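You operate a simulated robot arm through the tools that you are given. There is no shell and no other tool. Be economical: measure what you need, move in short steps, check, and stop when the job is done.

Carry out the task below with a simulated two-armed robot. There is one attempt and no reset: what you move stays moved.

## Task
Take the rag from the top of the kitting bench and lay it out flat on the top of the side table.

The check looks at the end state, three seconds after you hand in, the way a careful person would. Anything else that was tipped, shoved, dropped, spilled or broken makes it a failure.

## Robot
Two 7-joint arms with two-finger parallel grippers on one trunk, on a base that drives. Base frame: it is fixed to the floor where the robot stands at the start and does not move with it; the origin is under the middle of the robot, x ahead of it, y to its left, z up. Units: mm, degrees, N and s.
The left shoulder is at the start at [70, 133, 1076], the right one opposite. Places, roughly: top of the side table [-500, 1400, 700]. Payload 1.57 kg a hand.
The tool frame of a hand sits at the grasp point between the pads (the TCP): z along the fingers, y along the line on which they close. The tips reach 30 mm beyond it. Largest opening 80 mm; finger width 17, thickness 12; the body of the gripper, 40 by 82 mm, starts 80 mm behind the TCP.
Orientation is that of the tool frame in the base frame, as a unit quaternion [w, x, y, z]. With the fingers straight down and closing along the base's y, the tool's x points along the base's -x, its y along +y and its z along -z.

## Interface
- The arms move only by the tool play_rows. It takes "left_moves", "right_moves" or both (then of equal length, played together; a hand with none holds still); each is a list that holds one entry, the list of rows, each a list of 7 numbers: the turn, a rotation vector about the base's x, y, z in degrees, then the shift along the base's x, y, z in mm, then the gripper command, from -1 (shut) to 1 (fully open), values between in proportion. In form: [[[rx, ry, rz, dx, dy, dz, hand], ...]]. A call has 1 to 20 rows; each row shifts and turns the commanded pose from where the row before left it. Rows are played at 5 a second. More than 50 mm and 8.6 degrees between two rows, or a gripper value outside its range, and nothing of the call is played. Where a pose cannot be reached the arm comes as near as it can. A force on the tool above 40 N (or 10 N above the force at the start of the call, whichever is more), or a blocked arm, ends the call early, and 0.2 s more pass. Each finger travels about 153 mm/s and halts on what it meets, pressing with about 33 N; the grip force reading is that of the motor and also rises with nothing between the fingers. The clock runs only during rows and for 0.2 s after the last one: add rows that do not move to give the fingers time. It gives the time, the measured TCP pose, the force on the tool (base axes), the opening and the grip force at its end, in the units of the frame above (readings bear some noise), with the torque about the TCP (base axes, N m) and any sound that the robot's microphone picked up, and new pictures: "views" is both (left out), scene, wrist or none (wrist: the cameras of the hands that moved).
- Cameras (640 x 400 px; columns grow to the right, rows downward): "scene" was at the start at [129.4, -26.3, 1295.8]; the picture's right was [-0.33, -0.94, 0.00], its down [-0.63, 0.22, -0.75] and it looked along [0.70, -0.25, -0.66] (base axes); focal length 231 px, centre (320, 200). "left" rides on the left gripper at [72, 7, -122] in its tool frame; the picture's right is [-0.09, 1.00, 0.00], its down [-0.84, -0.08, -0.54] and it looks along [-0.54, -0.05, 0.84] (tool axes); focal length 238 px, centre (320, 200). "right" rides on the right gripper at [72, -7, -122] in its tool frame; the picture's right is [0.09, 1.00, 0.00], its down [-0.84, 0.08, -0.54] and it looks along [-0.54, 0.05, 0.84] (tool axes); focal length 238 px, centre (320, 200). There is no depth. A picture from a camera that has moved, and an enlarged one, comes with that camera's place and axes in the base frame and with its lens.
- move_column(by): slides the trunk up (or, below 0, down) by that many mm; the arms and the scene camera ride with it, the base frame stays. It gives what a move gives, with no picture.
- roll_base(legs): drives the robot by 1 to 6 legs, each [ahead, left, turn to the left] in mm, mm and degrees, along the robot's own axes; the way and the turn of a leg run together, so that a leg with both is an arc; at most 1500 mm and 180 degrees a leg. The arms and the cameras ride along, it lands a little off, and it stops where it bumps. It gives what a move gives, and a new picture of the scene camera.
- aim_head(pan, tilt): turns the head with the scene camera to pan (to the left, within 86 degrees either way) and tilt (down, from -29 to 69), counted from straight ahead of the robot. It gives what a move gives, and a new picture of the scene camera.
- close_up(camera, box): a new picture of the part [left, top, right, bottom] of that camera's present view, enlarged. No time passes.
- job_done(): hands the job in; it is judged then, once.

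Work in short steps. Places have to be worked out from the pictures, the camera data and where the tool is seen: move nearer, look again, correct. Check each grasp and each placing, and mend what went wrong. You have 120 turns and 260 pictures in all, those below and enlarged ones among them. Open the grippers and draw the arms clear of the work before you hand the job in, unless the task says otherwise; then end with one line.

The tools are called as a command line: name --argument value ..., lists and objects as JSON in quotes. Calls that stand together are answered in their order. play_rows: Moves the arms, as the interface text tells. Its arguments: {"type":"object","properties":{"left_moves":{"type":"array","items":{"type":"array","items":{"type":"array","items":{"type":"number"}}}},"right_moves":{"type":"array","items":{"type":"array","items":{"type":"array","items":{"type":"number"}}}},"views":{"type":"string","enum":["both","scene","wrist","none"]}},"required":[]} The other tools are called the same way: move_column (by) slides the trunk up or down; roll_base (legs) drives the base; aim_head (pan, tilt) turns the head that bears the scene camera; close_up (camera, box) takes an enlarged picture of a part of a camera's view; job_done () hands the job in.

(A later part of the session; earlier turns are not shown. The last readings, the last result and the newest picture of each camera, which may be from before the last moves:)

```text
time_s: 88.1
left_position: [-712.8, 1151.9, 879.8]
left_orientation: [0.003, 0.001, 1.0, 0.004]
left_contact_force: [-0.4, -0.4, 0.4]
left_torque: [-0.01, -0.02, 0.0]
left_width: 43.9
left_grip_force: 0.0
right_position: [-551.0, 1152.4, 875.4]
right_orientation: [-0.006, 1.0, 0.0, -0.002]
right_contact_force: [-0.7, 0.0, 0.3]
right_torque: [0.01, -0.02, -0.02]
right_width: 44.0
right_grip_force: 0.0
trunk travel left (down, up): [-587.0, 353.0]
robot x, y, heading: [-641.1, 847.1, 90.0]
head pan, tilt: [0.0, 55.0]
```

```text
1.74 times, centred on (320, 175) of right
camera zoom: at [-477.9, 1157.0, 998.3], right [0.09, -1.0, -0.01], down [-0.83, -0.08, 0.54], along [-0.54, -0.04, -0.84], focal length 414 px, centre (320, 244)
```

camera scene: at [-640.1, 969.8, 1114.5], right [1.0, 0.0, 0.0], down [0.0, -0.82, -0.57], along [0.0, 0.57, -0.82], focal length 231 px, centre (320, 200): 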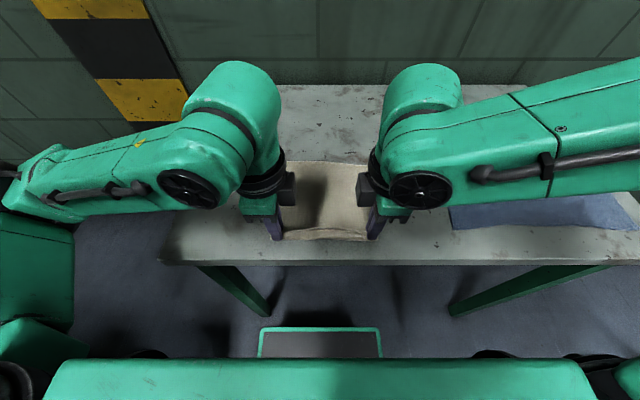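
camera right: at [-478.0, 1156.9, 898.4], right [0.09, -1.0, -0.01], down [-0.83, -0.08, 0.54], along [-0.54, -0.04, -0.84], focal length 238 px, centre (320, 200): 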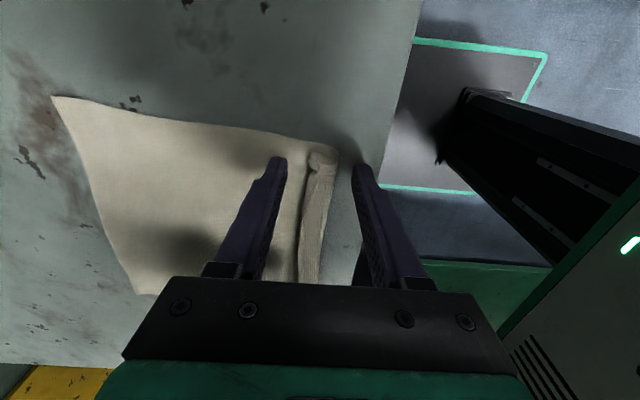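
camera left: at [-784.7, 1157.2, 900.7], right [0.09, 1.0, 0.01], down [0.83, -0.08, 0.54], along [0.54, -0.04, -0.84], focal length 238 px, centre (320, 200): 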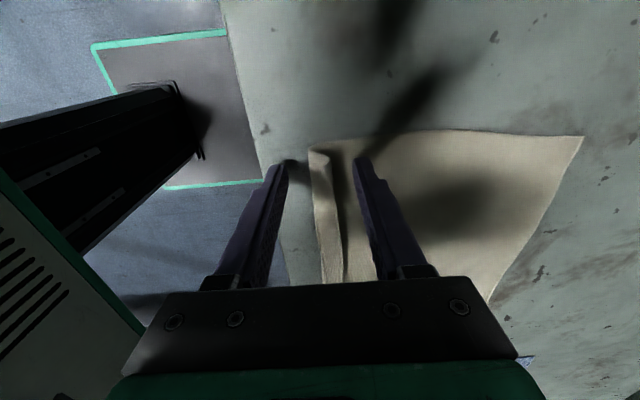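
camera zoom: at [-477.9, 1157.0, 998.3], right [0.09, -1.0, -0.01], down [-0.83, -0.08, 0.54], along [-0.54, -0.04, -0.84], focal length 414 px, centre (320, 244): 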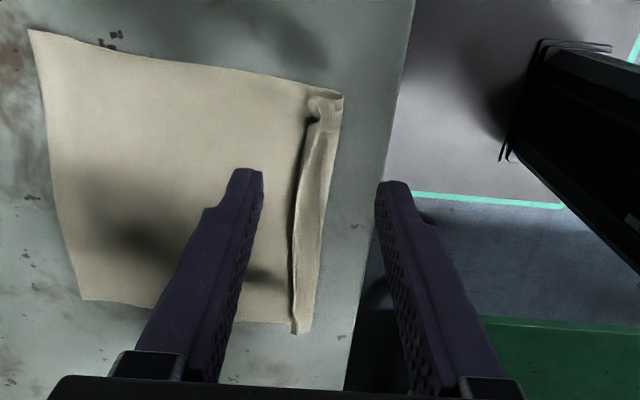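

The far edge is now flat; a ~20 mm strip along the near edge is folded over on top (fold at y≈1146, strip edge at y≈1166). I'll rotate the hands 90° so four fingertips can push that strip back over toward the robot.

play_rows --left_moves '[[[0, 0, 8.18, 2.4, 5, 5, 0.1], [0, 0, 8.18, 2.4, 5, 5, 0.2], [0, 0, 8.18, 2.4, 5, 5, 0.3], [0, 0, 8.18, 2.4, 5, 5, 0.4], [0, 0, 8.18, 2.4, 5, 0, 0.5], [0, 0, 8.18, 2.4, 5, 0, 0.5], [0, 0, 8.18, 2.4, 5, 0, 0.5], [0, 0, 8.18, 2.4, 5, 0, 0.5], [0, 0, 8.18, 2.4, 5, 0, 0.5], [0, 0, 8.18, 2.4, 5, 0, 0.5], [0, 0, 8.18, 2.4, 5, 0, 0.5], [0, 0, 0, 0, 0, 0, 0.5]]]' --right_moves '[[[0, 0, -8.18, -3.1, 5, 5, 0.1], [0, 0, -8.18, -3.1, 5, 5, 0.2], [0, 0, -8.18, -3.1, 5, 5, 0.3], [0, 0, -8.18, -3.1, 5, 5, 0.4], [0, 0, -8.18, -3.1, 5, 4, 0.5], [0, 0, -8.18, -3.1, 5, 0, 0.5], [0, 0, -8.18, -3.1, 5, 0, 0.5], [0, 0, -8.18, -3.1, 5, 0, 0.5], [0, 0, -8.18, -3.1, 5, 0, 0.5], [0, 0, -8.18, -3.1, 5, 0, 0.5], [0, 0, -8.18, -3.1, 5, 0, 0.5], [0, 0, 0, 0, 0, 0, 0.5]]]'

```text
time_s: 90.7
left_position: [-685.8, 1205.0, 899.0]
left_orientation: [-0.002, -0.707, 0.707, 0.005]
left_contact_force: [1.0, -0.2, -0.6]
left_torque: [-0.01, 0.01, -0.03]
left_width: 60.1
left_grip_force: 0.0
right_position: [-585.6, 1206.7, 902.2]
right_orientation: [0.005, -0.707, 0.708, -0.002]
right_contact_force: [-0.7, -1.2, 0.7]
right_torque: [-0.01, -0.01, -0.05]
right_width: 59.6
right_grip_force: 0.1
trunk travel left (down, up): [-587.0, 353.0]
robot x, y, heading: [-644.9, 847.1, 89.9]
head pan, tilt: [0.0, 55.0]
camera scene: at [-640.1, 969.7, 1214.5], right [1.0, 0.0, 0.0], down [0.0, -0.82, -0.57], along [0.0, 0.57, -0.82], focal length 231 px, centre (320, 200)
camera right: at [-579.0, 1133.8, 1023.5], right [-1.0, -0.09, -0.01], down [-0.08, 0.84, 0.54], along [-0.04, 0.54, -0.84], focal length 238 px, centre (320, 200)
camera left: at [-691.4, 1133.8, 1020.3], right [-1.0, 0.09, 0.01], down [0.08, 0.83, 0.54], along [0.04, 0.54, -0.84], focal length 238 px, centre (320, 200)
```

scene: 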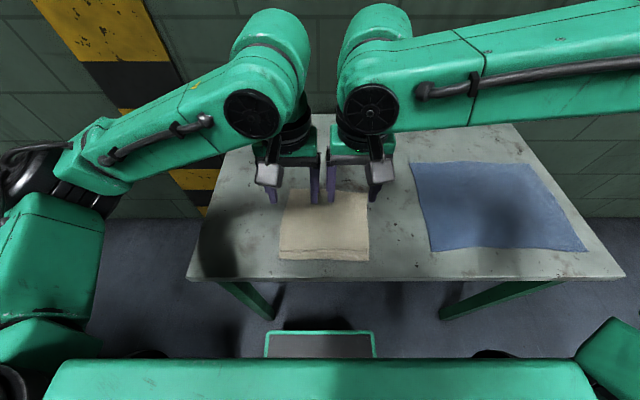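
right: 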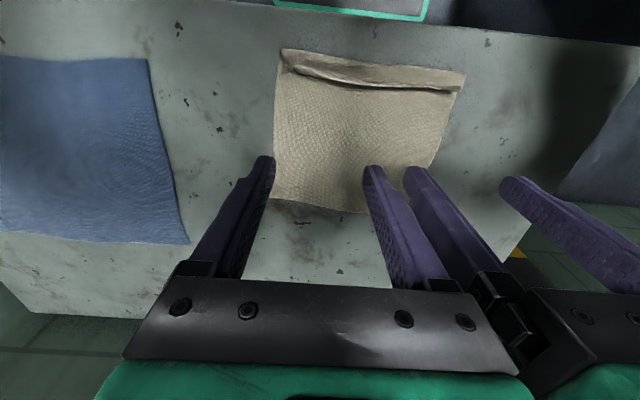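
left: 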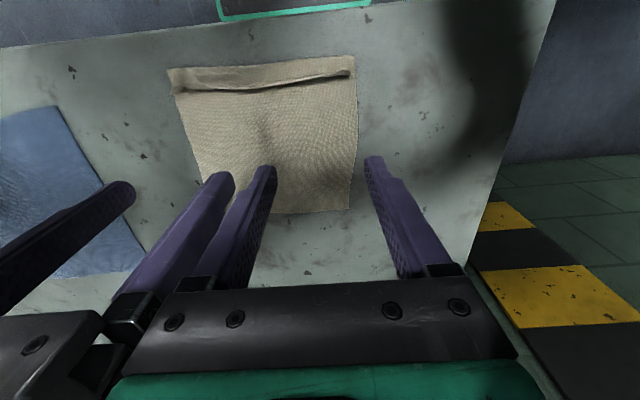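

Good view now. I zoom on the folded strip to locate it exactly.

close_up --camera "left" --box '[150, 40, 370, 220]'

close_up --camera "right" --box '[250, 30, 480, 220]'

```text
2.22 times, centred on (260, 130) of left
camera zoom: at [-691.4, 1133.8, 1020.3], right [-1.0, 0.09, 0.01], down [0.08, 0.83, 0.54], along [0.04, 0.54, -0.84], focal length 530 px, centre (453, 356)
```

zoom: 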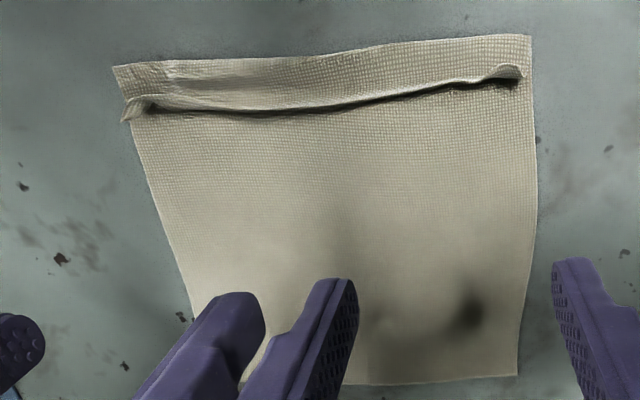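

```text
2.11 times, centred on (365, 125) of right
camera zoom: at [-579.0, 1133.8, 1023.5], right [-1.0, -0.09, -0.01], down [-0.08, 0.84, 0.54], along [-0.04, 0.54, -0.84], focal length 502 px, centre (225, 358)
```

zoom: 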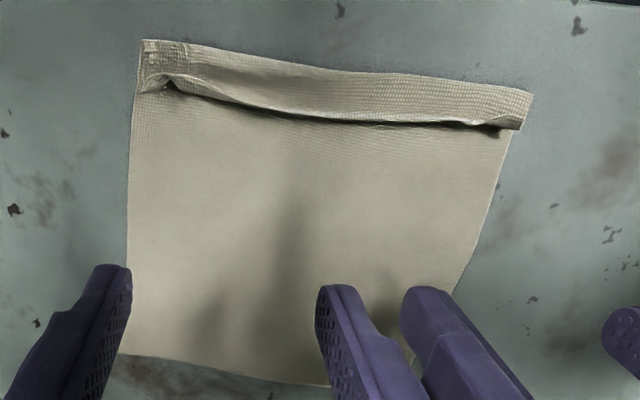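

Fold at y≈1145, strip edge at y≈1164. I lower the open fingertips onto y≈1190, stopping just above the cloth.

play_rows --left_moves '[[[0, 0, 0, 0, -8, -25, 0.5], [0, 0, 0, 0, -7, -25, 0.5], [0, 0, 0, 0, 0, -25, 0.5], [0, 0, 0, 0, 0, -25, 0.5], [0, 0, 0, 0, 0, -15, 0.5], [0, 0, 0, 0, 0, -8, 0.5], [0, 0, 0, 0, 0, 0, 0.5]]]' --right_moves '[[[0, 0, 0, 0, -9, -25, 0.5], [0, 0, 0, 0, -8, -25, 0.5], [0, 0, 0, 0, 0, -25, 0.5], [0, 0, 0, 0, 0, -25, 0.5], [0, 0, 0, 0, 0, -18, 0.5], [0, 0, 0, 0, 0, -8, 0.5], [0, 0, 0, 0, 0, 0, 0.5]]]'

```text
time_s: 92.3
left_position: [-686.3, 1191.7, 775.3]
left_orientation: [-0.002, -0.706, 0.708, 0.003]
left_contact_force: [0.2, -0.7, -1.1]
left_torque: [0.04, 0.0, 0.0]
left_width: 59.9
left_grip_force: 0.0
right_position: [-585.4, 1189.4, 776.6]
right_orientation: [0.005, -0.707, 0.707, -0.002]
right_contact_force: [0.0, -0.6, -0.2]
right_torque: [-0.01, 0.02, -0.02]
right_width: 60.0
right_grip_force: 0.1
trunk travel left (down, up): [-587.0, 353.0]
robot x, y, heading: [-640.3, 846.6, 89.7]
head pan, tilt: [0.0, 55.0]
camera scene: at [-640.1, 969.8, 1214.4], right [1.0, 0.0, 0.0], down [0.0, -0.82, -0.57], along [0.0, 0.57, -0.82], focal length 231 px, centre (320, 200)
camera right: at [-579.9, 1116.8, 897.4], right [-1.0, -0.09, -0.01], down [-0.08, 0.83, 0.54], along [-0.04, 0.54, -0.84], focal length 238 px, centre (320, 200)
camera left: at [-692.6, 1119.2, 897.3], right [-1.0, 0.09, 0.01], down [0.08, 0.84, 0.54], along [0.04, 0.54, -0.84], focal length 238 px, centre (320, 200)
```

scene: 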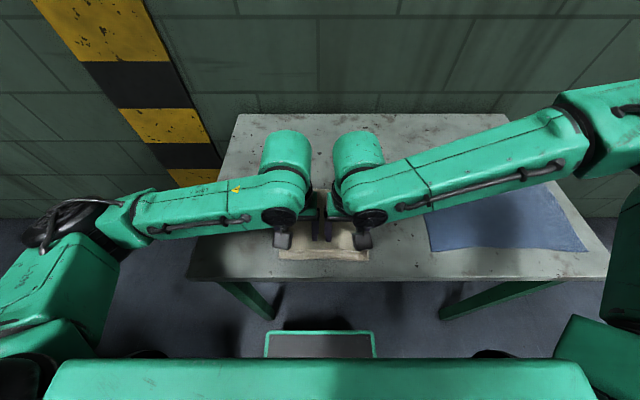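
right: 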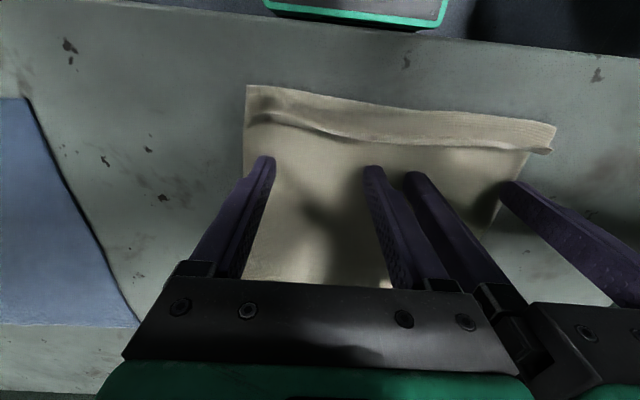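
left: 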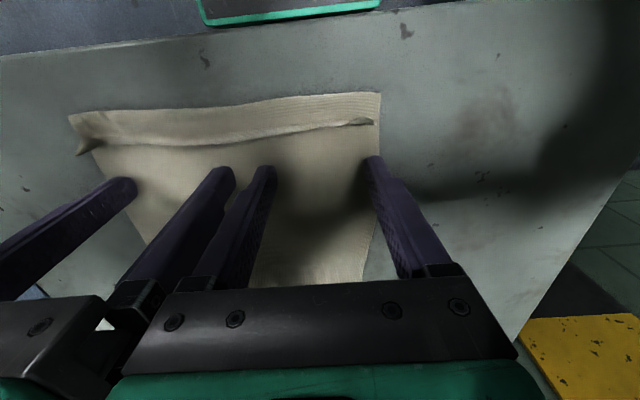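

The tips sit just behind the raised strip edge. I lower 2–3 mm and push slowly toward the robot by 50 mm.

play_rows --left_moves '[[[0, 0, 0, 0, 0, -2, 0.5], [0, 0, 0, 0, -6, 0, 0.5], [0, 0, 0, 0, -6, 0, 0.5], [0, 0, 0, 0, -6, 0, 0.5], [0, 0, 0, 0, -6, 0, 0.5], [0, 0, 0, 0, -6, 0, 0.5], [0, 0, 0, 0, -6, 0, 0.5], [0, 0, 0, 0, -6, 0, 0.5], [0, 0, 0, 0, -6, 0, 0.5], [0, 0, 0, 0, 0, 0, 0.5]]]' --right_moves '[[[0, 0, 0, 0, 0, -3, 0.5], [0, 0, 0, 0, -6, 0, 0.5], [0, 0, 0, 0, -6, 0, 0.5], [0, 0, 0, 0, -6, 0, 0.5], [0, 0, 0, 0, -6, 0, 0.5], [0, 0, 0, 0, -6, 0, 0.5], [0, 0, 0, 0, -6, 0, 0.5], [0, 0, 0, 0, -6, 0, 0.5], [0, 0, 0, 0, -6, 0, 0.5], [0, 0, 0, 0, 0, 0, 0.5]]]' --views "wrist"

```text
time_s: 94.5
left_position: [-686.4, 1143.8, 773.2]
left_orientation: [-0.002, -0.707, 0.708, 0.004]
left_contact_force: [-0.2, 0.4, 0.2]
left_torque: [0.01, 0.01, -0.01]
left_width: 60.0
left_grip_force: 0.1
right_position: [-587.2, 1146.0, 772.6]
right_orientation: [0.005, -0.707, 0.707, -0.003]
right_contact_force: [0.3, -0.2, 0.4]
right_torque: [0.01, 0.02, 0.02]
right_width: 60.0
right_grip_force: 0.2
right hand out of reach, approached as far as the arm can: row 9
trunk travel left (down, up): [-587.0, 353.0]
robot x, y, heading: [-640.7, 846.1, 89.6]
head pan, tilt: [0.0, 55.0]
camera right: at [-580.9, 1072.6, 894.6], right [-1.0, -0.09, -0.01], down [-0.08, 0.83, 0.54], along [-0.04, 0.54, -0.84], focal length 238 px, centre (320, 200)
camera left: at [-692.0, 1071.2, 895.5], right [-1.0, 0.09, 0.01], down [0.08, 0.83, 0.54], along [0.04, 0.54, -0.84], focal length 238 px, centre (320, 200)
```

right: 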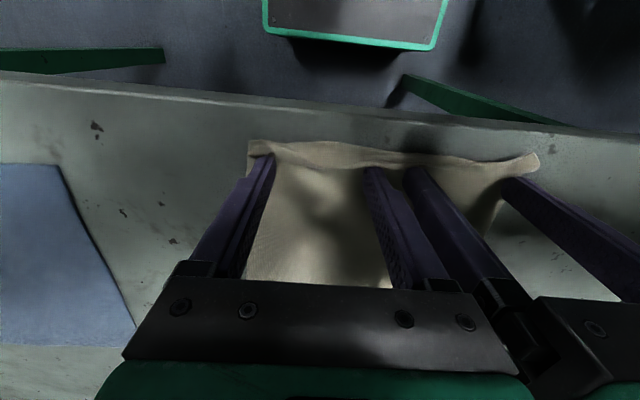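
left: 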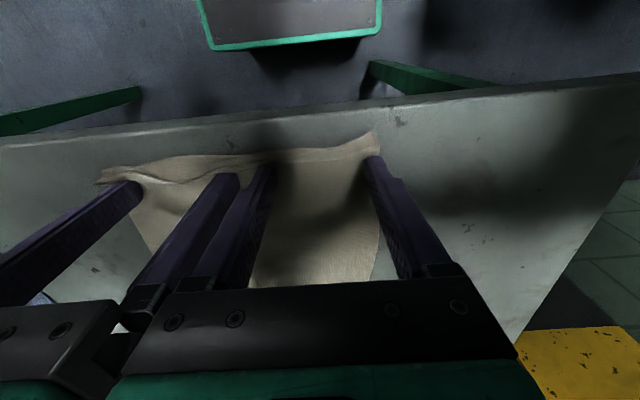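

The strip is being stood up and pushed over; the arms are at their near limit, so I continue with the base 14 mm, then lift with the trunk to look.

roll_base --legs '[[-14, 0, 0]]'

close_up --camera "left" --box '[80, 100, 400, 300]'

close_up --camera "right" --box '[230, 100, 560, 300]'

```text
time_s: 95.2
left_position: [-686.2, 1131.5, 773.2]
left_orientation: [-0.003, -0.706, 0.708, 0.004]
left_contact_force: [-0.1, -0.2, -1.1]
left_torque: [0.02, 0.04, 0.01]
left_width: 59.8
left_grip_force: 0.1
right_position: [-587.2, 1132.2, 772.6]
right_orientation: [-0.004, 0.707, -0.707, 0.002]
right_contact_force: [-0.7, 0.1, 0.0]
right_torque: [0.0, 0.02, 0.0]
right_width: 59.9
right_grip_force: 0.2
trunk travel left (down, up): [-587.0, 353.0]
robot x, y, heading: [-639.6, 836.2, 90.1]
head pan, tilt: [0.0, 55.0]
camera scene: at [-640.0, 957.1, 1214.3], right [1.0, 0.0, 0.0], down [0.0, -0.82, -0.57], along [0.0, 0.57, -0.82], focal length 231 px, centre (320, 200)
```

scene: 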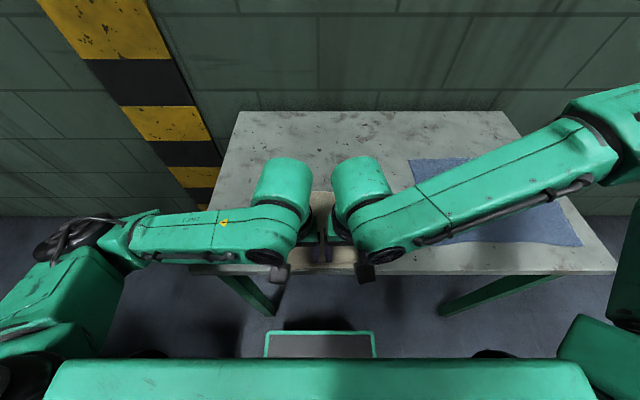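

```text
2.00 times, centred on (240, 200) of left
camera zoom: at [-692.0, 1058.1, 895.3], right [-1.0, 0.09, 0.01], down [0.08, 0.84, 0.54], along [0.04, 0.54, -0.84], focal length 477 px, centre (480, 200)
```

zoom: 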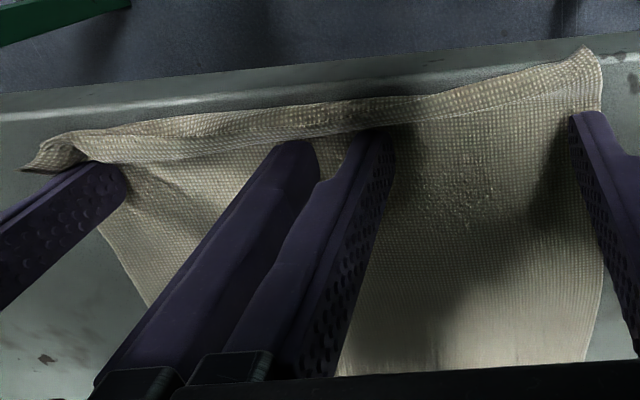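

```text
1.94 times, centred on (395, 200) of right
camera zoom: at [-580.9, 1059.5, 894.4], right [-1.0, -0.09, -0.01], down [-0.08, 0.84, 0.54], along [-0.04, 0.54, -0.84], focal length 462 px, centre (174, 200)
```

zoom: 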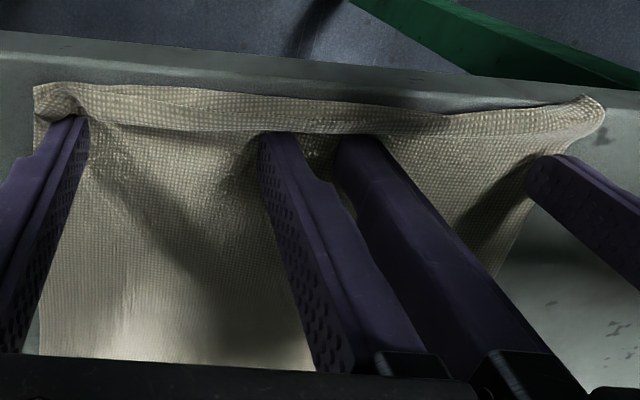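

The cloth is partly unrolled but near the table edge, so I stop pushing and lift to inspect.

move_column --by 130

close_up --camera "left" --box '[150, 40, 390, 240]'

close_up --camera "right" --box '[250, 40, 490, 240]'

```text
time_s: 96.8
left_position: [-686.5, 1130.4, 903.5]
left_orientation: [-0.002, -0.706, 0.708, 0.005]
left_contact_force: [1.2, -0.6, 0.4]
left_torque: [0.03, 0.0, 0.03]
left_width: 59.9
left_grip_force: 0.1
right_position: [-586.9, 1131.6, 902.1]
right_orientation: [0.006, -0.707, 0.707, -0.002]
right_contact_force: [-0.5, 0.1, 0.3]
right_torque: [0.0, 0.0, 0.02]
right_width: 59.9
right_grip_force: 0.0
trunk travel left (down, up): [-717.0, 223.0]
robot x, y, heading: [-640.0, 835.1, 90.1]
head pan, tilt: [0.0, 55.0]
```

```text
2.00 times, centred on (270, 140) of left
camera zoom: at [-692.0, 1057.5, 1025.5], right [-1.0, 0.09, 0.01], down [0.08, 0.83, 0.54], along [0.04, 0.54, -0.84], focal length 477 px, centre (420, 320)
```

zoom: 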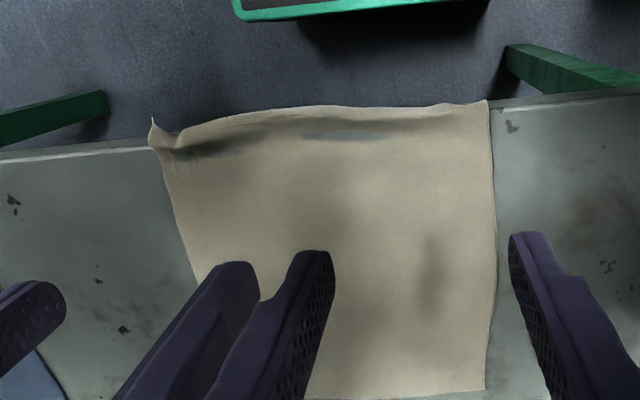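

```text
2.00 times, centred on (370, 140) of right
camera zoom: at [-580.9, 1059.0, 1024.5], right [-1.0, -0.09, -0.01], down [-0.08, 0.83, 0.54], along [-0.04, 0.54, -0.84], focal length 477 px, centre (220, 320)
```

zoom: 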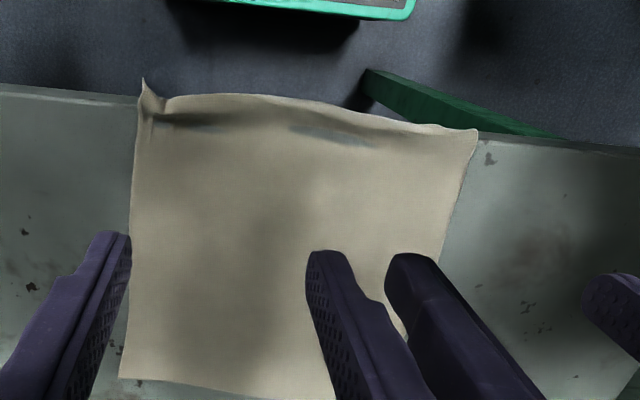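

The strip is fully unfolded; the rag is now full size but flush with the table's front edge. I'll press lightly near the far edge and drag it ~70 mm away from the robot, which also stretches it flat. First base ahead 60 mm and hands out to y≈1275.

roll_base --legs '[[60, 0, 0]]'

play_rows --left_moves '[[[0, 0, 0, 0, 20, 0, 0.2], [0, 0, 0, 0, 20, 0, 0], [0, 0, 0, 0, 20, 0, 0], [0, 0, 0, 0, 20, 0, 0], [0, 0, 0, 0, 5, 0, 0], [0, 0, 0, 0, 0, 0, 0]]]' --right_moves '[[[0, 0, 0, 0, 20, 0, 0.2], [0, 0, 0, 0, 20, 0, 0], [0, 0, 0, 0, 20, 0, 0], [0, 0, 0, 0, 20, 0, 0], [0, 0, 0, 0, 5, 0, 0], [0, 0, 0, 0, 0, 0, 0]]]' --views "none"

move_column --by -100

close_up --camera "left" --box '[0, 0, 640, 400]'

close_up --camera "right" --box '[0, 0, 640, 400]'

```text
time_s: 97.8
left_position: [-684.7, 1190.2, 904.3]
left_orientation: [-0.001, -0.706, 0.708, 0.005]
left_contact_force: [-0.7, 0.0, 0.4]
left_torque: [0.0, 0.02, -0.02]
left_width: 60.1
left_grip_force: 0.1
right_position: [-585.6, 1191.4, 904.7]
right_orientation: [0.007, -0.707, 0.707, -0.002]
right_contact_force: [0.1, 0.0, 0.0]
right_torque: [0.02, -0.02, 0.02]
right_width: 59.9
right_grip_force: 0.0
trunk travel left (down, up): [-717.0, 223.0]
robot x, y, heading: [-639.5, 892.4, 89.9]
head pan, tilt: [0.0, 55.0]
camera scene: at [-639.9, 1014.1, 1344.7], right [1.0, 0.0, 0.0], down [0.0, -0.82, -0.57], along [0.0, 0.57, -0.82], focal length 231 px, centre (320, 200)
```

scene: 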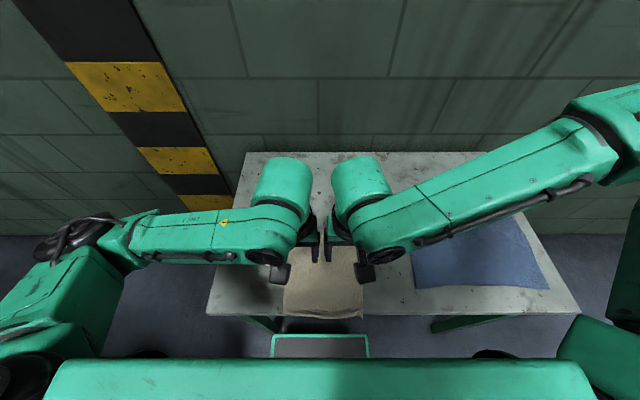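

```text
time_s: 99.2
left_position: [-686.3, 1274.8, 903.6]
left_orientation: [-0.001, -0.706, 0.708, 0.003]
left_contact_force: [0.6, 0.9, 0.4]
left_torque: [0.0, -0.02, 0.05]
left_width: 40.2
left_grip_force: 0.1
right_position: [-580.5, 1276.6, 903.5]
right_orientation: [0.005, -0.707, 0.707, -0.002]
right_contact_force: [-0.6, 1.1, 0.2]
right_torque: [-0.01, 0.02, 0.0]
right_width: 39.8
right_grip_force: 0.0
right hand out of reach, approached as far as the arm can: row 4
trunk travel left (down, up): [-717.0, 223.0]
robot x, y, heading: [-640.4, 889.0, 89.9]
head pan, tilt: [0.0, 55.0]
```

```text
time_s: 100.5
left_position: [-685.8, 1276.5, 804.4]
left_orientation: [-0.001, -0.706, 0.708, 0.004]
left_contact_force: [0.0, -0.9, 0.5]
left_torque: [0.02, -0.01, -0.02]
left_width: 40.2
left_grip_force: 0.0
right_position: [-579.4, 1275.4, 803.6]
right_orientation: [-0.005, 0.707, -0.707, 0.002]
right_contact_force: [-0.1, -0.5, 0.3]
right_torque: [0.03, -0.02, 0.01]
right_width: 40.2
right_grip_force: 0.1
trunk travel left (down, up): [-617.0, 323.0]
robot x, y, heading: [-641.1, 892.3, 89.7]
head pan, tilt: [0.0, 55.0]
```

```text
1.00 times, centred on (320, 200) of left (not enlarged: the box is as wide or as high as the picture)
camera zoom: at [-691.9, 1203.3, 926.0], right [-1.0, 0.09, 0.01], down [0.08, 0.83, 0.54], along [0.04, 0.54, -0.84], focal length 238 px, centre (320, 200)
```

zoom: 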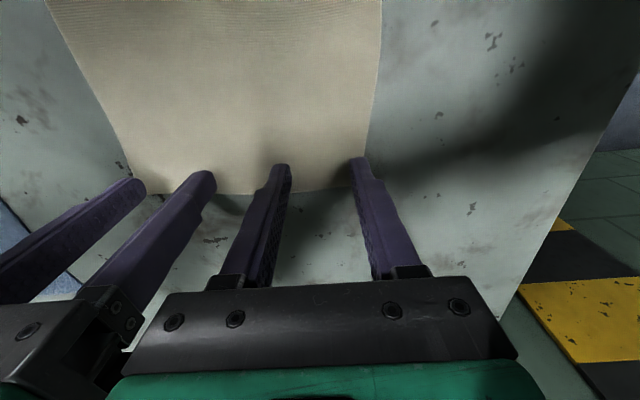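

```text
1.00 times, centred on (320, 200) of right (not enlarged: the box is as wide or as high as the picture)
camera zoom: at [-574.5, 1202.5, 925.9], right [-1.0, -0.09, -0.01], down [-0.08, 0.83, 0.54], along [-0.04, 0.54, -0.84], focal length 238 px, centre (320, 200)
```

zoom: 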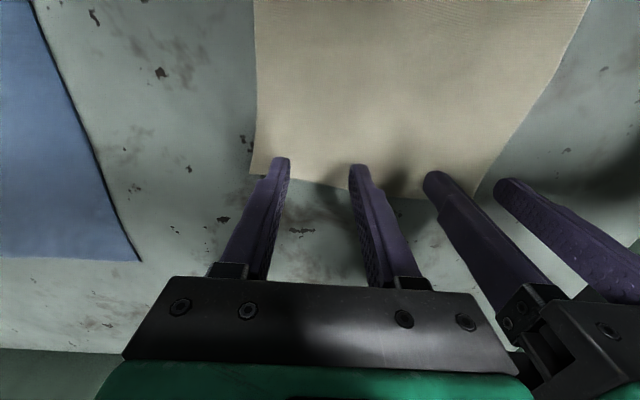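

Tips are ~36 mm inside the far edge. I lower to light contact.

play_rows --left_moves '[[[0, 0, 0, 3, 0, -14, -0.1], [0, 0, 0, 3, 0, -14, -0.1], [0, 0, 0, 0, 0, -4, -0.1], [0, 0, 0, 0, 0, -2, -0.1], [0, 0, 0, 0, 0, 0, -0.1]]]' --right_moves '[[[0, 0, 0, -2, 0, -14, -0.1], [0, 0, 0, 0, 0, -14, -0.1], [0, 0, 0, 0, 0, -3, -0.1], [0, 0, 0, 0, 0, -2, -0.1], [0, 0, 0, 0, 0, 0, -0.1]]]' --views "none"

```text
time_s: 101.7
left_position: [-681.0, 1276.7, 771.5]
left_orientation: [0.0, -0.707, 0.708, 0.005]
left_contact_force: [0.3, 2.2, 10.6]
left_torque: [0.03, -0.29, 0.04]
left_width: 35.7
left_grip_force: 0.1
right_position: [-569.1, 1270.2, 777.6]
right_orientation: [-0.005, 0.707, -0.707, 0.001]
right_contact_force: [0.6, 0.7, 0.2]
right_torque: [-0.02, -0.02, -0.01]
right_width: 36.4
right_grip_force: 0.0
right hand out of reach, approached as far as the arm can: row 1, 2
trunk travel left (down, up): [-617.0, 323.0]
robot x, y, heading: [-639.2, 891.1, 89.6]
head pan, tilt: [0.0, 55.0]
```

Left has 10 N contact; right still needs ~6 mm. I lower the right in small steps.

play_rows --right_moves '[[[0, 0, 0, 0, 0, -4, -0.1], [0, 0, 0, 0, 0, -2.5, -0.1], [0, 0, 0, 0, 0, 0, -0.1]]]' --views "none"

```text
time_s: 102.5
left_position: [-680.8, 1276.7, 771.8]
left_orientation: [0.0, -0.706, 0.708, 0.004]
left_contact_force: [0.2, 4.3, 19.1]
left_torque: [-0.01, -0.47, 0.07]
left_width: 35.6
left_grip_force: 0.1
right_position: [-566.5, 1269.1, 772.5]
right_orientation: [0.004, -0.707, 0.707, 0.0]
right_contact_force: [0.4, 0.7, 0.9]
right_torque: [0.03, 0.01, 0.0]
right_width: 35.8
right_grip_force: 0.0
right hand out of reach, approached as far as the arm can: row 1
trunk travel left (down, up): [-617.0, 323.0]
robot x, y, heading: [-639.8, 894.7, 89.9]
head pan, tilt: [0.0, 55.0]
```

I nudge the right down 1.5 mm and ease the left, then drag by driving the base ahead 40 mm.

play_rows --left_moves '[[[0, 0, 0, 0, 0, 0.7, -0.1], [0, 0, 0, 0, 0, 0, -0.1]]]' --right_moves '[[[0, 0, 0, 0, 0, -2.5, -0.1], [0, 0, 0, 0, 0, 0, -0.1]]]' --views "none"

roll_base --legs '[[40, 0, 0]]'

close_up --camera "left" --box '[0, 0, 640, 400]'

close_up --camera "right" --box '[0, 0, 640, 400]'

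```text
time_s: 103.1
left_position: [-680.4, 1274.7, 771.3]
left_orientation: [-0.002, -0.706, 0.708, 0.005]
left_contact_force: [0.6, 2.5, 11.8]
left_torque: [0.03, -0.32, 0.06]
left_width: 36.4
left_grip_force: 0.1
right_position: [-568.1, 1269.8, 770.2]
right_orientation: [0.005, -0.707, 0.707, 0.0]
right_contact_force: [0.3, 1.1, 9.1]
right_torque: [-0.03, 0.24, -0.01]
right_width: 36.4
right_grip_force: 0.2
trunk travel left (down, up): [-617.0, 323.0]
robot x, y, heading: [-641.4, 893.1, 89.9]
head pan, tilt: [0.0, 55.0]
```

```text
time_s: 104.0
left_position: [-681.0, 1314.3, 771.9]
left_orientation: [-0.001, -0.706, 0.708, 0.005]
left_contact_force: [-0.2, -0.7, 6.1]
left_torque: [-0.07, -0.15, -0.02]
left_width: 35.7
left_grip_force: 0.1
right_position: [-567.7, 1309.2, 770.5]
right_orientation: [-0.006, 0.707, -0.707, 0.0]
right_contact_force: [0.6, 0.5, 16.4]
right_torque: [-0.08, 0.41, 0.02]
right_width: 35.7
right_grip_force: 0.1
trunk travel left (down, up): [-617.0, 323.0]
robot x, y, heading: [-638.1, 929.7, 89.7]
head pan, tilt: [0.0, 55.0]
camera scene: at [-640.1, 1053.8, 1244.8], right [1.0, 0.0, 0.0], down [0.0, -0.82, -0.58], along [0.0, 0.58, -0.82], focal length 231 px, centre (320, 200)
```

scene: 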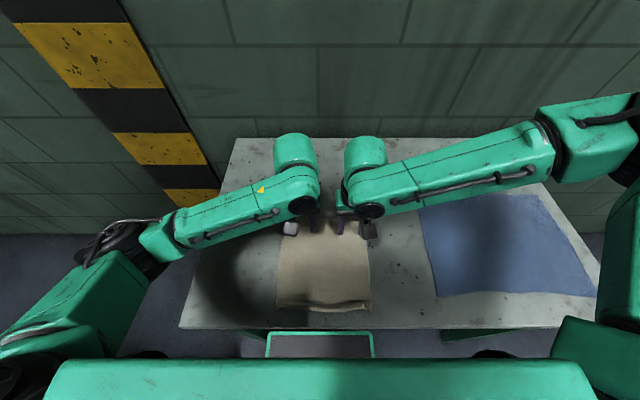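

```text
1.00 times, centred on (320, 200) of left (not enlarged: the box is as wide or as high as the picture)
camera zoom: at [-686.5, 1241.7, 893.2], right [-1.0, 0.09, 0.01], down [0.08, 0.83, 0.54], along [0.04, 0.54, -0.84], focal length 238 px, centre (320, 200)
```

zoom: 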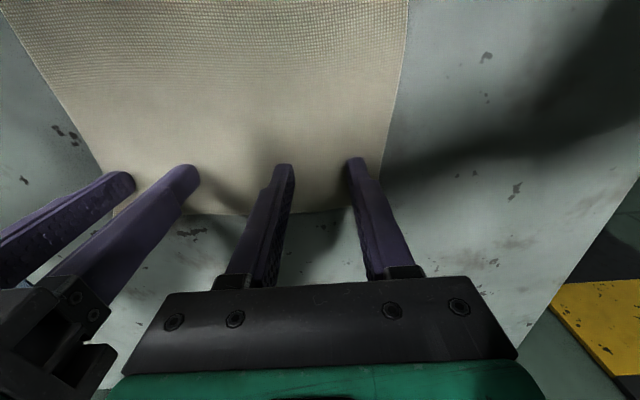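

```text
1.00 times, centred on (320, 200) of right (not enlarged: the box is as wide or as high as the picture)
camera zoom: at [-560.9, 1234.9, 892.5], right [-1.0, -0.09, -0.01], down [-0.08, 0.83, 0.55], along [-0.04, 0.55, -0.84], focal length 238 px, centre (320, 200)
```

zoom: 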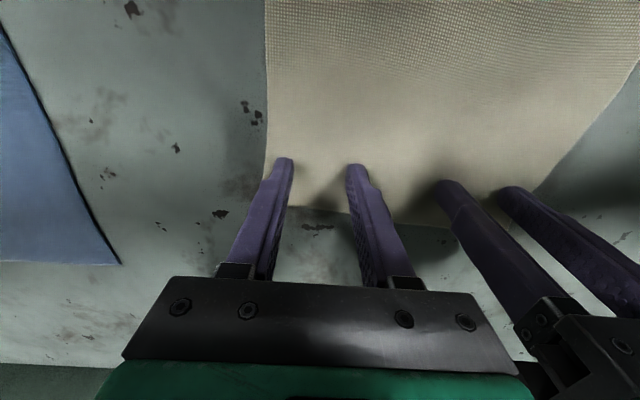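

The drag worked: the near edge is now at y≈1140, some 35 mm inside the table. I lift up and look at the near edge.

move_column --by 130

roll_base --legs '[[-150, 0, 0]]'

close_up --camera "left" --box '[120, 40, 440, 300]'

close_up --camera "right" --box '[200, 40, 520, 300]'

```text
time_s: 105.6
left_position: [-681.8, 1317.5, 899.8]
left_orientation: [-0.002, -0.706, 0.708, 0.004]
left_contact_force: [0.0, -0.6, -0.7]
left_torque: [-0.03, -0.01, -0.02]
left_width: 36.0
left_grip_force: 0.0
right_position: [-567.5, 1310.3, 900.0]
right_orientation: [0.005, -0.707, 0.707, -0.001]
right_contact_force: [0.4, 0.5, -0.4]
right_torque: [0.0, -0.02, 0.0]
right_width: 35.9
right_grip_force: 0.2
trunk travel left (down, up): [-747.0, 193.0]
robot x, y, heading: [-639.1, 930.5, 90.0]
head pan, tilt: [0.0, 55.0]
```

```text
time_s: 106.9
left_position: [-681.4, 1172.6, 899.7]
left_orientation: [-0.004, -0.707, 0.707, 0.003]
left_contact_force: [-0.1, 0.2, 0.7]
left_torque: [0.01, -0.01, 0.03]
left_width: 36.0
left_grip_force: 0.1
right_position: [-566.7, 1165.4, 899.7]
right_orientation: [-0.004, 0.708, -0.706, 0.002]
right_contact_force: [0.1, -0.5, 0.4]
right_torque: [0.01, 0.04, 0.0]
right_width: 36.0
right_grip_force: 0.0
trunk travel left (down, up): [-747.0, 193.0]
robot x, y, heading: [-641.2, 785.1, 89.9]
head pan, tilt: [0.0, 55.0]
camera scene: at [-640.0, 912.6, 1374.2], right [1.0, 0.0, 0.0], down [0.0, -0.82, -0.57], along [0.0, 0.57, -0.82], focal length 231 px, centre (320, 200)
```

scene: 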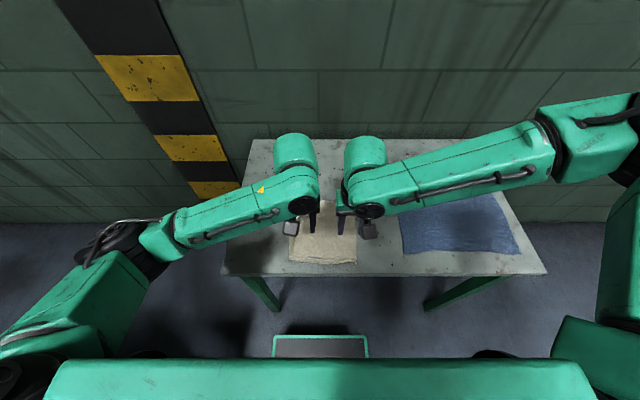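

```text
1.54 times, centred on (280, 170) of left
camera zoom: at [-686.7, 1099.1, 1021.9], right [-1.0, 0.09, 0.01], down [0.08, 0.84, 0.54], along [0.04, 0.54, -0.84], focal length 367 px, centre (382, 246)
```

zoom: 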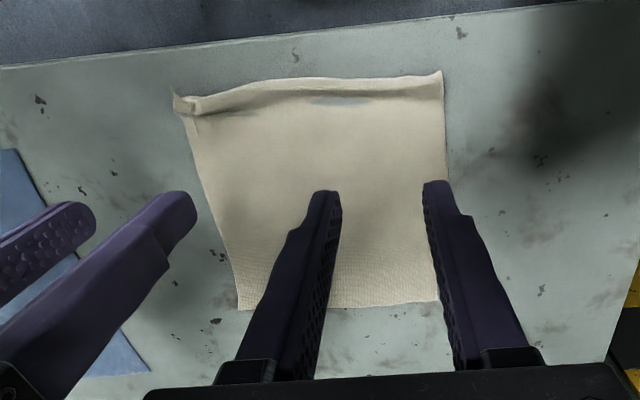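

```text
1.54 times, centred on (360, 170) of right
camera zoom: at [-561.1, 1092.4, 1021.2], right [-1.0, -0.09, -0.01], down [-0.08, 0.83, 0.54], along [-0.04, 0.54, -0.84], focal length 367 px, centre (258, 246)
```

zoom: 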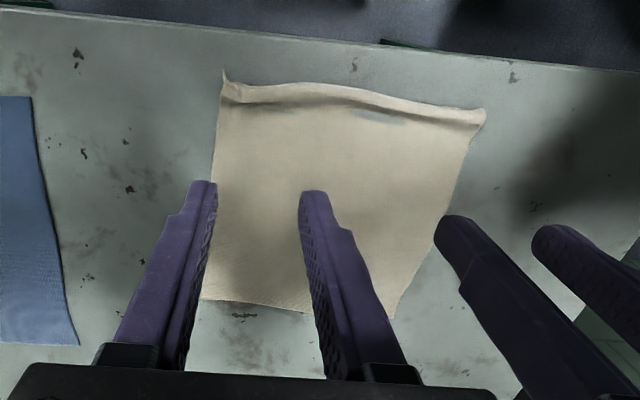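

Only the last ~15 mm along the near edge is raised as a wave, with a curled right corner. I'll press it down with the fingertips along the edge; first position above it at y≈1146.

play_rows --left_moves '[[[0, 0, 0, -2, -14, 0, 0.2], [0, 0, 0, -2, -12, 0, 0.5], [0, 0, 0, 0, 0, 0, 0.5]]]' --right_moves '[[[0, 0, 0, -9, -10, 0, 0.2], [0, 0, 0, -8, -9, 0, 0.5], [0, 0, 0, 0, 0, 0, 0.5]]]' --views "none"

move_column --by -105

close_up --camera "left" --box '[80, 60, 440, 300]'

close_up --camera "right" --box '[200, 60, 560, 300]'

```text
time_s: 107.7
left_position: [-683.8, 1144.8, 898.1]
left_orientation: [-0.003, -0.707, 0.708, 0.004]
left_contact_force: [0.9, -0.7, -0.2]
left_torque: [-0.01, 0.0, -0.01]
left_width: 60.0
left_grip_force: 0.0
right_position: [-577.4, 1141.9, 904.9]
right_orientation: [0.004, -0.707, 0.707, 0.0]
right_contact_force: [0.2, -0.3, -0.1]
right_torque: [-0.03, -0.02, 0.02]
right_width: 59.9
right_grip_force: 0.1
right hand out of reach, approached as far as the arm can: row 1, 2
trunk travel left (down, up): [-747.0, 193.0]
robot x, y, heading: [-642.7, 788.5, 89.8]
head pan, tilt: [0.0, 55.0]
```

```text
time_s: 109.1
left_position: [-685.6, 1146.0, 796.2]
left_orientation: [-0.003, -0.706, 0.708, 0.005]
left_contact_force: [-0.3, 0.0, 0.7]
left_torque: [0.0, 0.0, 0.02]
left_width: 60.0
left_grip_force: 0.0
right_position: [-576.7, 1141.6, 799.1]
right_orientation: [-0.004, 0.708, -0.706, 0.001]
right_contact_force: [0.1, 0.5, -0.4]
right_torque: [-0.02, -0.01, 0.0]
right_width: 59.9
right_grip_force: 0.1
trunk travel left (down, up): [-642.0, 298.0]
robot x, y, heading: [-639.9, 788.3, 89.9]
head pan, tilt: [0.0, 55.0]
```

```text
1.67 times, centred on (260, 180) of left
camera zoom: at [-690.5, 1072.6, 916.9], right [-1.0, 0.09, 0.01], down [0.08, 0.84, 0.54], along [0.04, 0.54, -0.84], focal length 397 px, centre (420, 233)
```

zoom: 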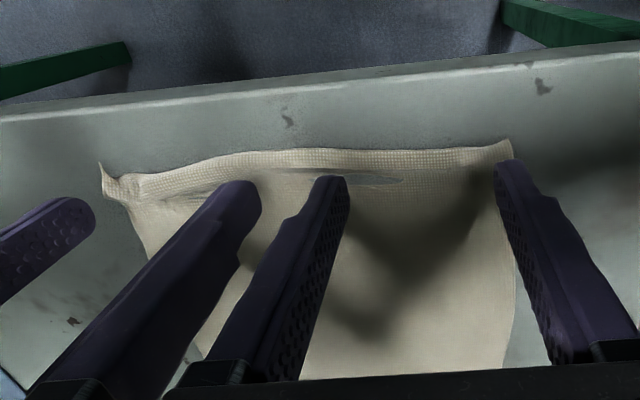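

```text
1.67 times, centred on (380, 180) of right
camera zoom: at [-571.0, 1068.8, 920.3], right [-1.0, -0.09, -0.01], down [-0.08, 0.83, 0.55], along [-0.05, 0.54, -0.84], focal length 397 px, centre (220, 233)
```

zoom: 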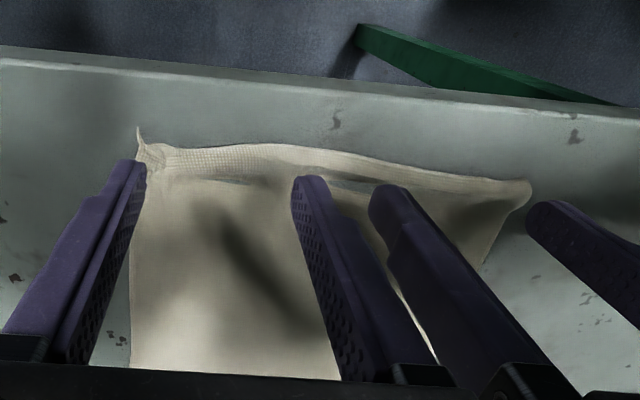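

Tips are over the raised edge. I press down gently.

play_rows --left_moves '[[[0, 0, 0, 0, -1, -12, 0.5], [0, 0, 0, 0, -1, -10, 0.5], [0, 0, 0, 0, 0, -3, 0.5], [0, 0, 0, 0, 0, 0, 0.5]]]' --right_moves '[[[0, 0, 0, 0, 0, -13, 0.5], [0, 0, 0, 0, 0, -12, 0.5], [0, 0, 0, 0, 0, -3, 0.5], [0, 0, 0, 0, 0, 0, 0.5]]]' --views "none"

close_up --camera "left" --box '[80, 60, 440, 300]'

close_up --camera "right" --box '[200, 60, 560, 300]'

```text
time_s: 110.1
left_position: [-684.7, 1142.8, 771.4]
left_orientation: [-0.001, -0.707, 0.708, 0.003]
left_contact_force: [-0.8, -0.3, 10.2]
left_torque: [-0.04, -0.29, -0.01]
left_width: 59.4
left_grip_force: 0.0
right_position: [-566.0, 1138.6, 777.7]
right_orientation: [-0.005, 0.708, -0.706, -0.001]
right_contact_force: [-0.6, -1.3, 0.2]
right_torque: [0.01, 0.03, 0.02]
right_width: 60.2
right_grip_force: 0.1
right hand out of reach, approached as far as the arm can: row 1, 2
trunk travel left (down, up): [-642.0, 298.0]
robot x, y, heading: [-640.6, 785.2, 89.9]
head pan, tilt: [0.0, 55.0]
```

```text
1.67 times, centred on (260, 180) of left
camera zoom: at [-690.6, 1069.9, 893.3], right [-1.0, 0.09, 0.01], down [0.08, 0.83, 0.55], along [0.04, 0.54, -0.84], focal length 397 px, centre (420, 233)
```

zoom: 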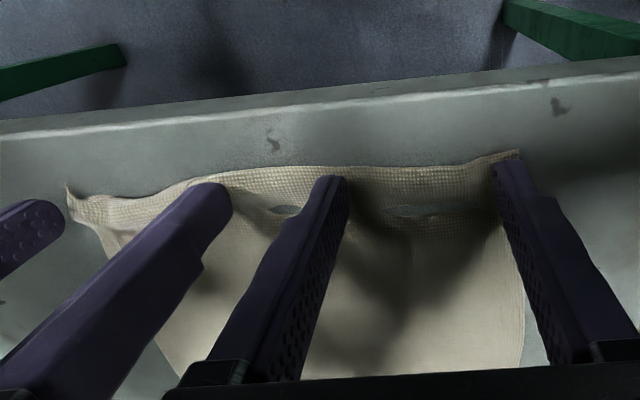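

```text
1.67 times, centred on (380, 180) of right
camera zoom: at [-559.7, 1065.0, 899.1], right [-1.0, -0.09, -0.01], down [-0.08, 0.83, 0.55], along [-0.05, 0.55, -0.84], focal length 397 px, centre (220, 233)
```

zoom: 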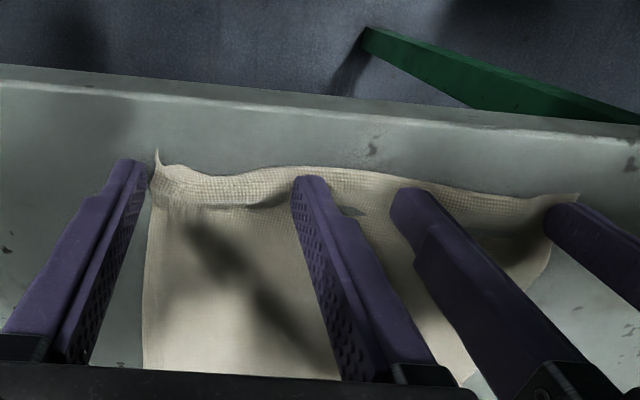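

Left presses at 10 N; the right needs 6 mm more. I lower the right, then iron both toward the robot by 10 mm.

play_rows --left_moves '[[[0, 0, 0, 0, 0, 0, 0.5], [0, 0, 0, 0, 0, 0, 0.5], [0, 0, 0, 0, -4, 0, 0.5], [0, 0, 0, 0, -4, 0, 0.5], [0, 0, 0, 0, -4, 0, 0.5], [0, 0, 0, 0, 0, 0, 0.5]]]' --right_moves '[[[0, 0, 0, 0, 0, -4, 0.5], [0, 0, 0, 0, 0, -3, 0.5], [0, 0, 0, 0, -4, 0, 0.5], [0, 0, 0, 0, -4, 0, 0.5], [0, 0, 0, 0, -4, 0, 0.5], [0, 0, 0, 0, 0, 0, 0.5]]]' --views "none"

move_column --by 110

close_up --camera "left" --box '[120, 40, 440, 260]'

close_up --camera "right" --box '[200, 40, 520, 260]'

```text
time_s: 111.5
left_position: [-686.2, 1130.7, 772.0]
left_orientation: [0.0, -0.707, 0.708, 0.005]
left_contact_force: [0.3, 6.0, 29.4]
left_torque: [0.11, -1.01, 0.18]
left_width: 60.1
left_grip_force: 0.1
right_position: [-565.8, 1124.9, 771.8]
right_orientation: [-0.005, 0.708, -0.706, -0.001]
right_contact_force: [0.0, -0.5, 0.2]
right_torque: [0.01, -0.01, -0.03]
right_width: 59.9
right_grip_force: 0.0
right hand out of reach, approached as far as the arm can: row 1
trunk travel left (down, up): [-642.0, 298.0]
robot x, y, heading: [-641.7, 783.8, 90.0]
head pan, tilt: [0.0, 55.0]
```

```text
time_s: 112.9
left_position: [-685.3, 1131.3, 878.2]
left_orientation: [-0.003, -0.706, 0.708, 0.003]
left_contact_force: [-0.8, 0.4, 0.5]
left_torque: [-0.01, -0.02, 0.0]
left_width: 60.1
left_grip_force: 0.1
right_position: [-564.4, 1127.1, 881.2]
right_orientation: [-0.004, 0.708, -0.706, 0.001]
right_contact_force: [0.4, 1.2, -0.7]
right_torque: [-0.02, 0.0, -0.03]
right_width: 60.0
right_grip_force: 0.0
trunk travel left (down, up): [-752.0, 188.0]
robot x, y, heading: [-640.4, 789.9, 90.2]
head pan, tilt: [0.0, 55.0]
```

```text
1.82 times, centred on (280, 150) of left
camera zoom: at [-690.9, 1059.2, 1001.5], right [-1.0, 0.09, 0.01], down [0.08, 0.84, 0.54], along [0.04, 0.54, -0.84], focal length 433 px, centre (393, 291)
```

zoom: 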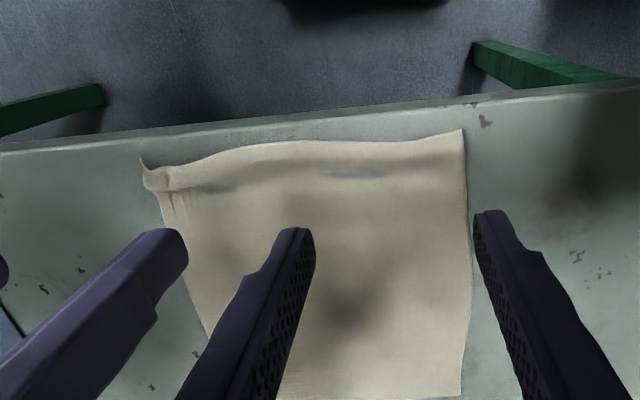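

```text
1.82 times, centred on (360, 150) of right
camera zoom: at [-558.8, 1053.1, 1002.6], right [-1.0, -0.09, -0.01], down [-0.08, 0.83, 0.55], along [-0.05, 0.54, -0.84], focal length 433 px, centre (247, 291)
```

zoom: 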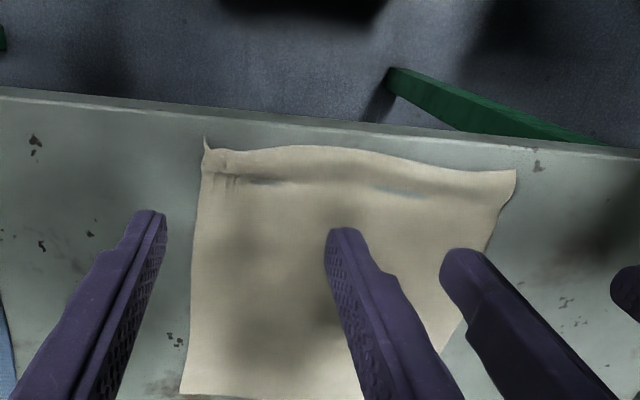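

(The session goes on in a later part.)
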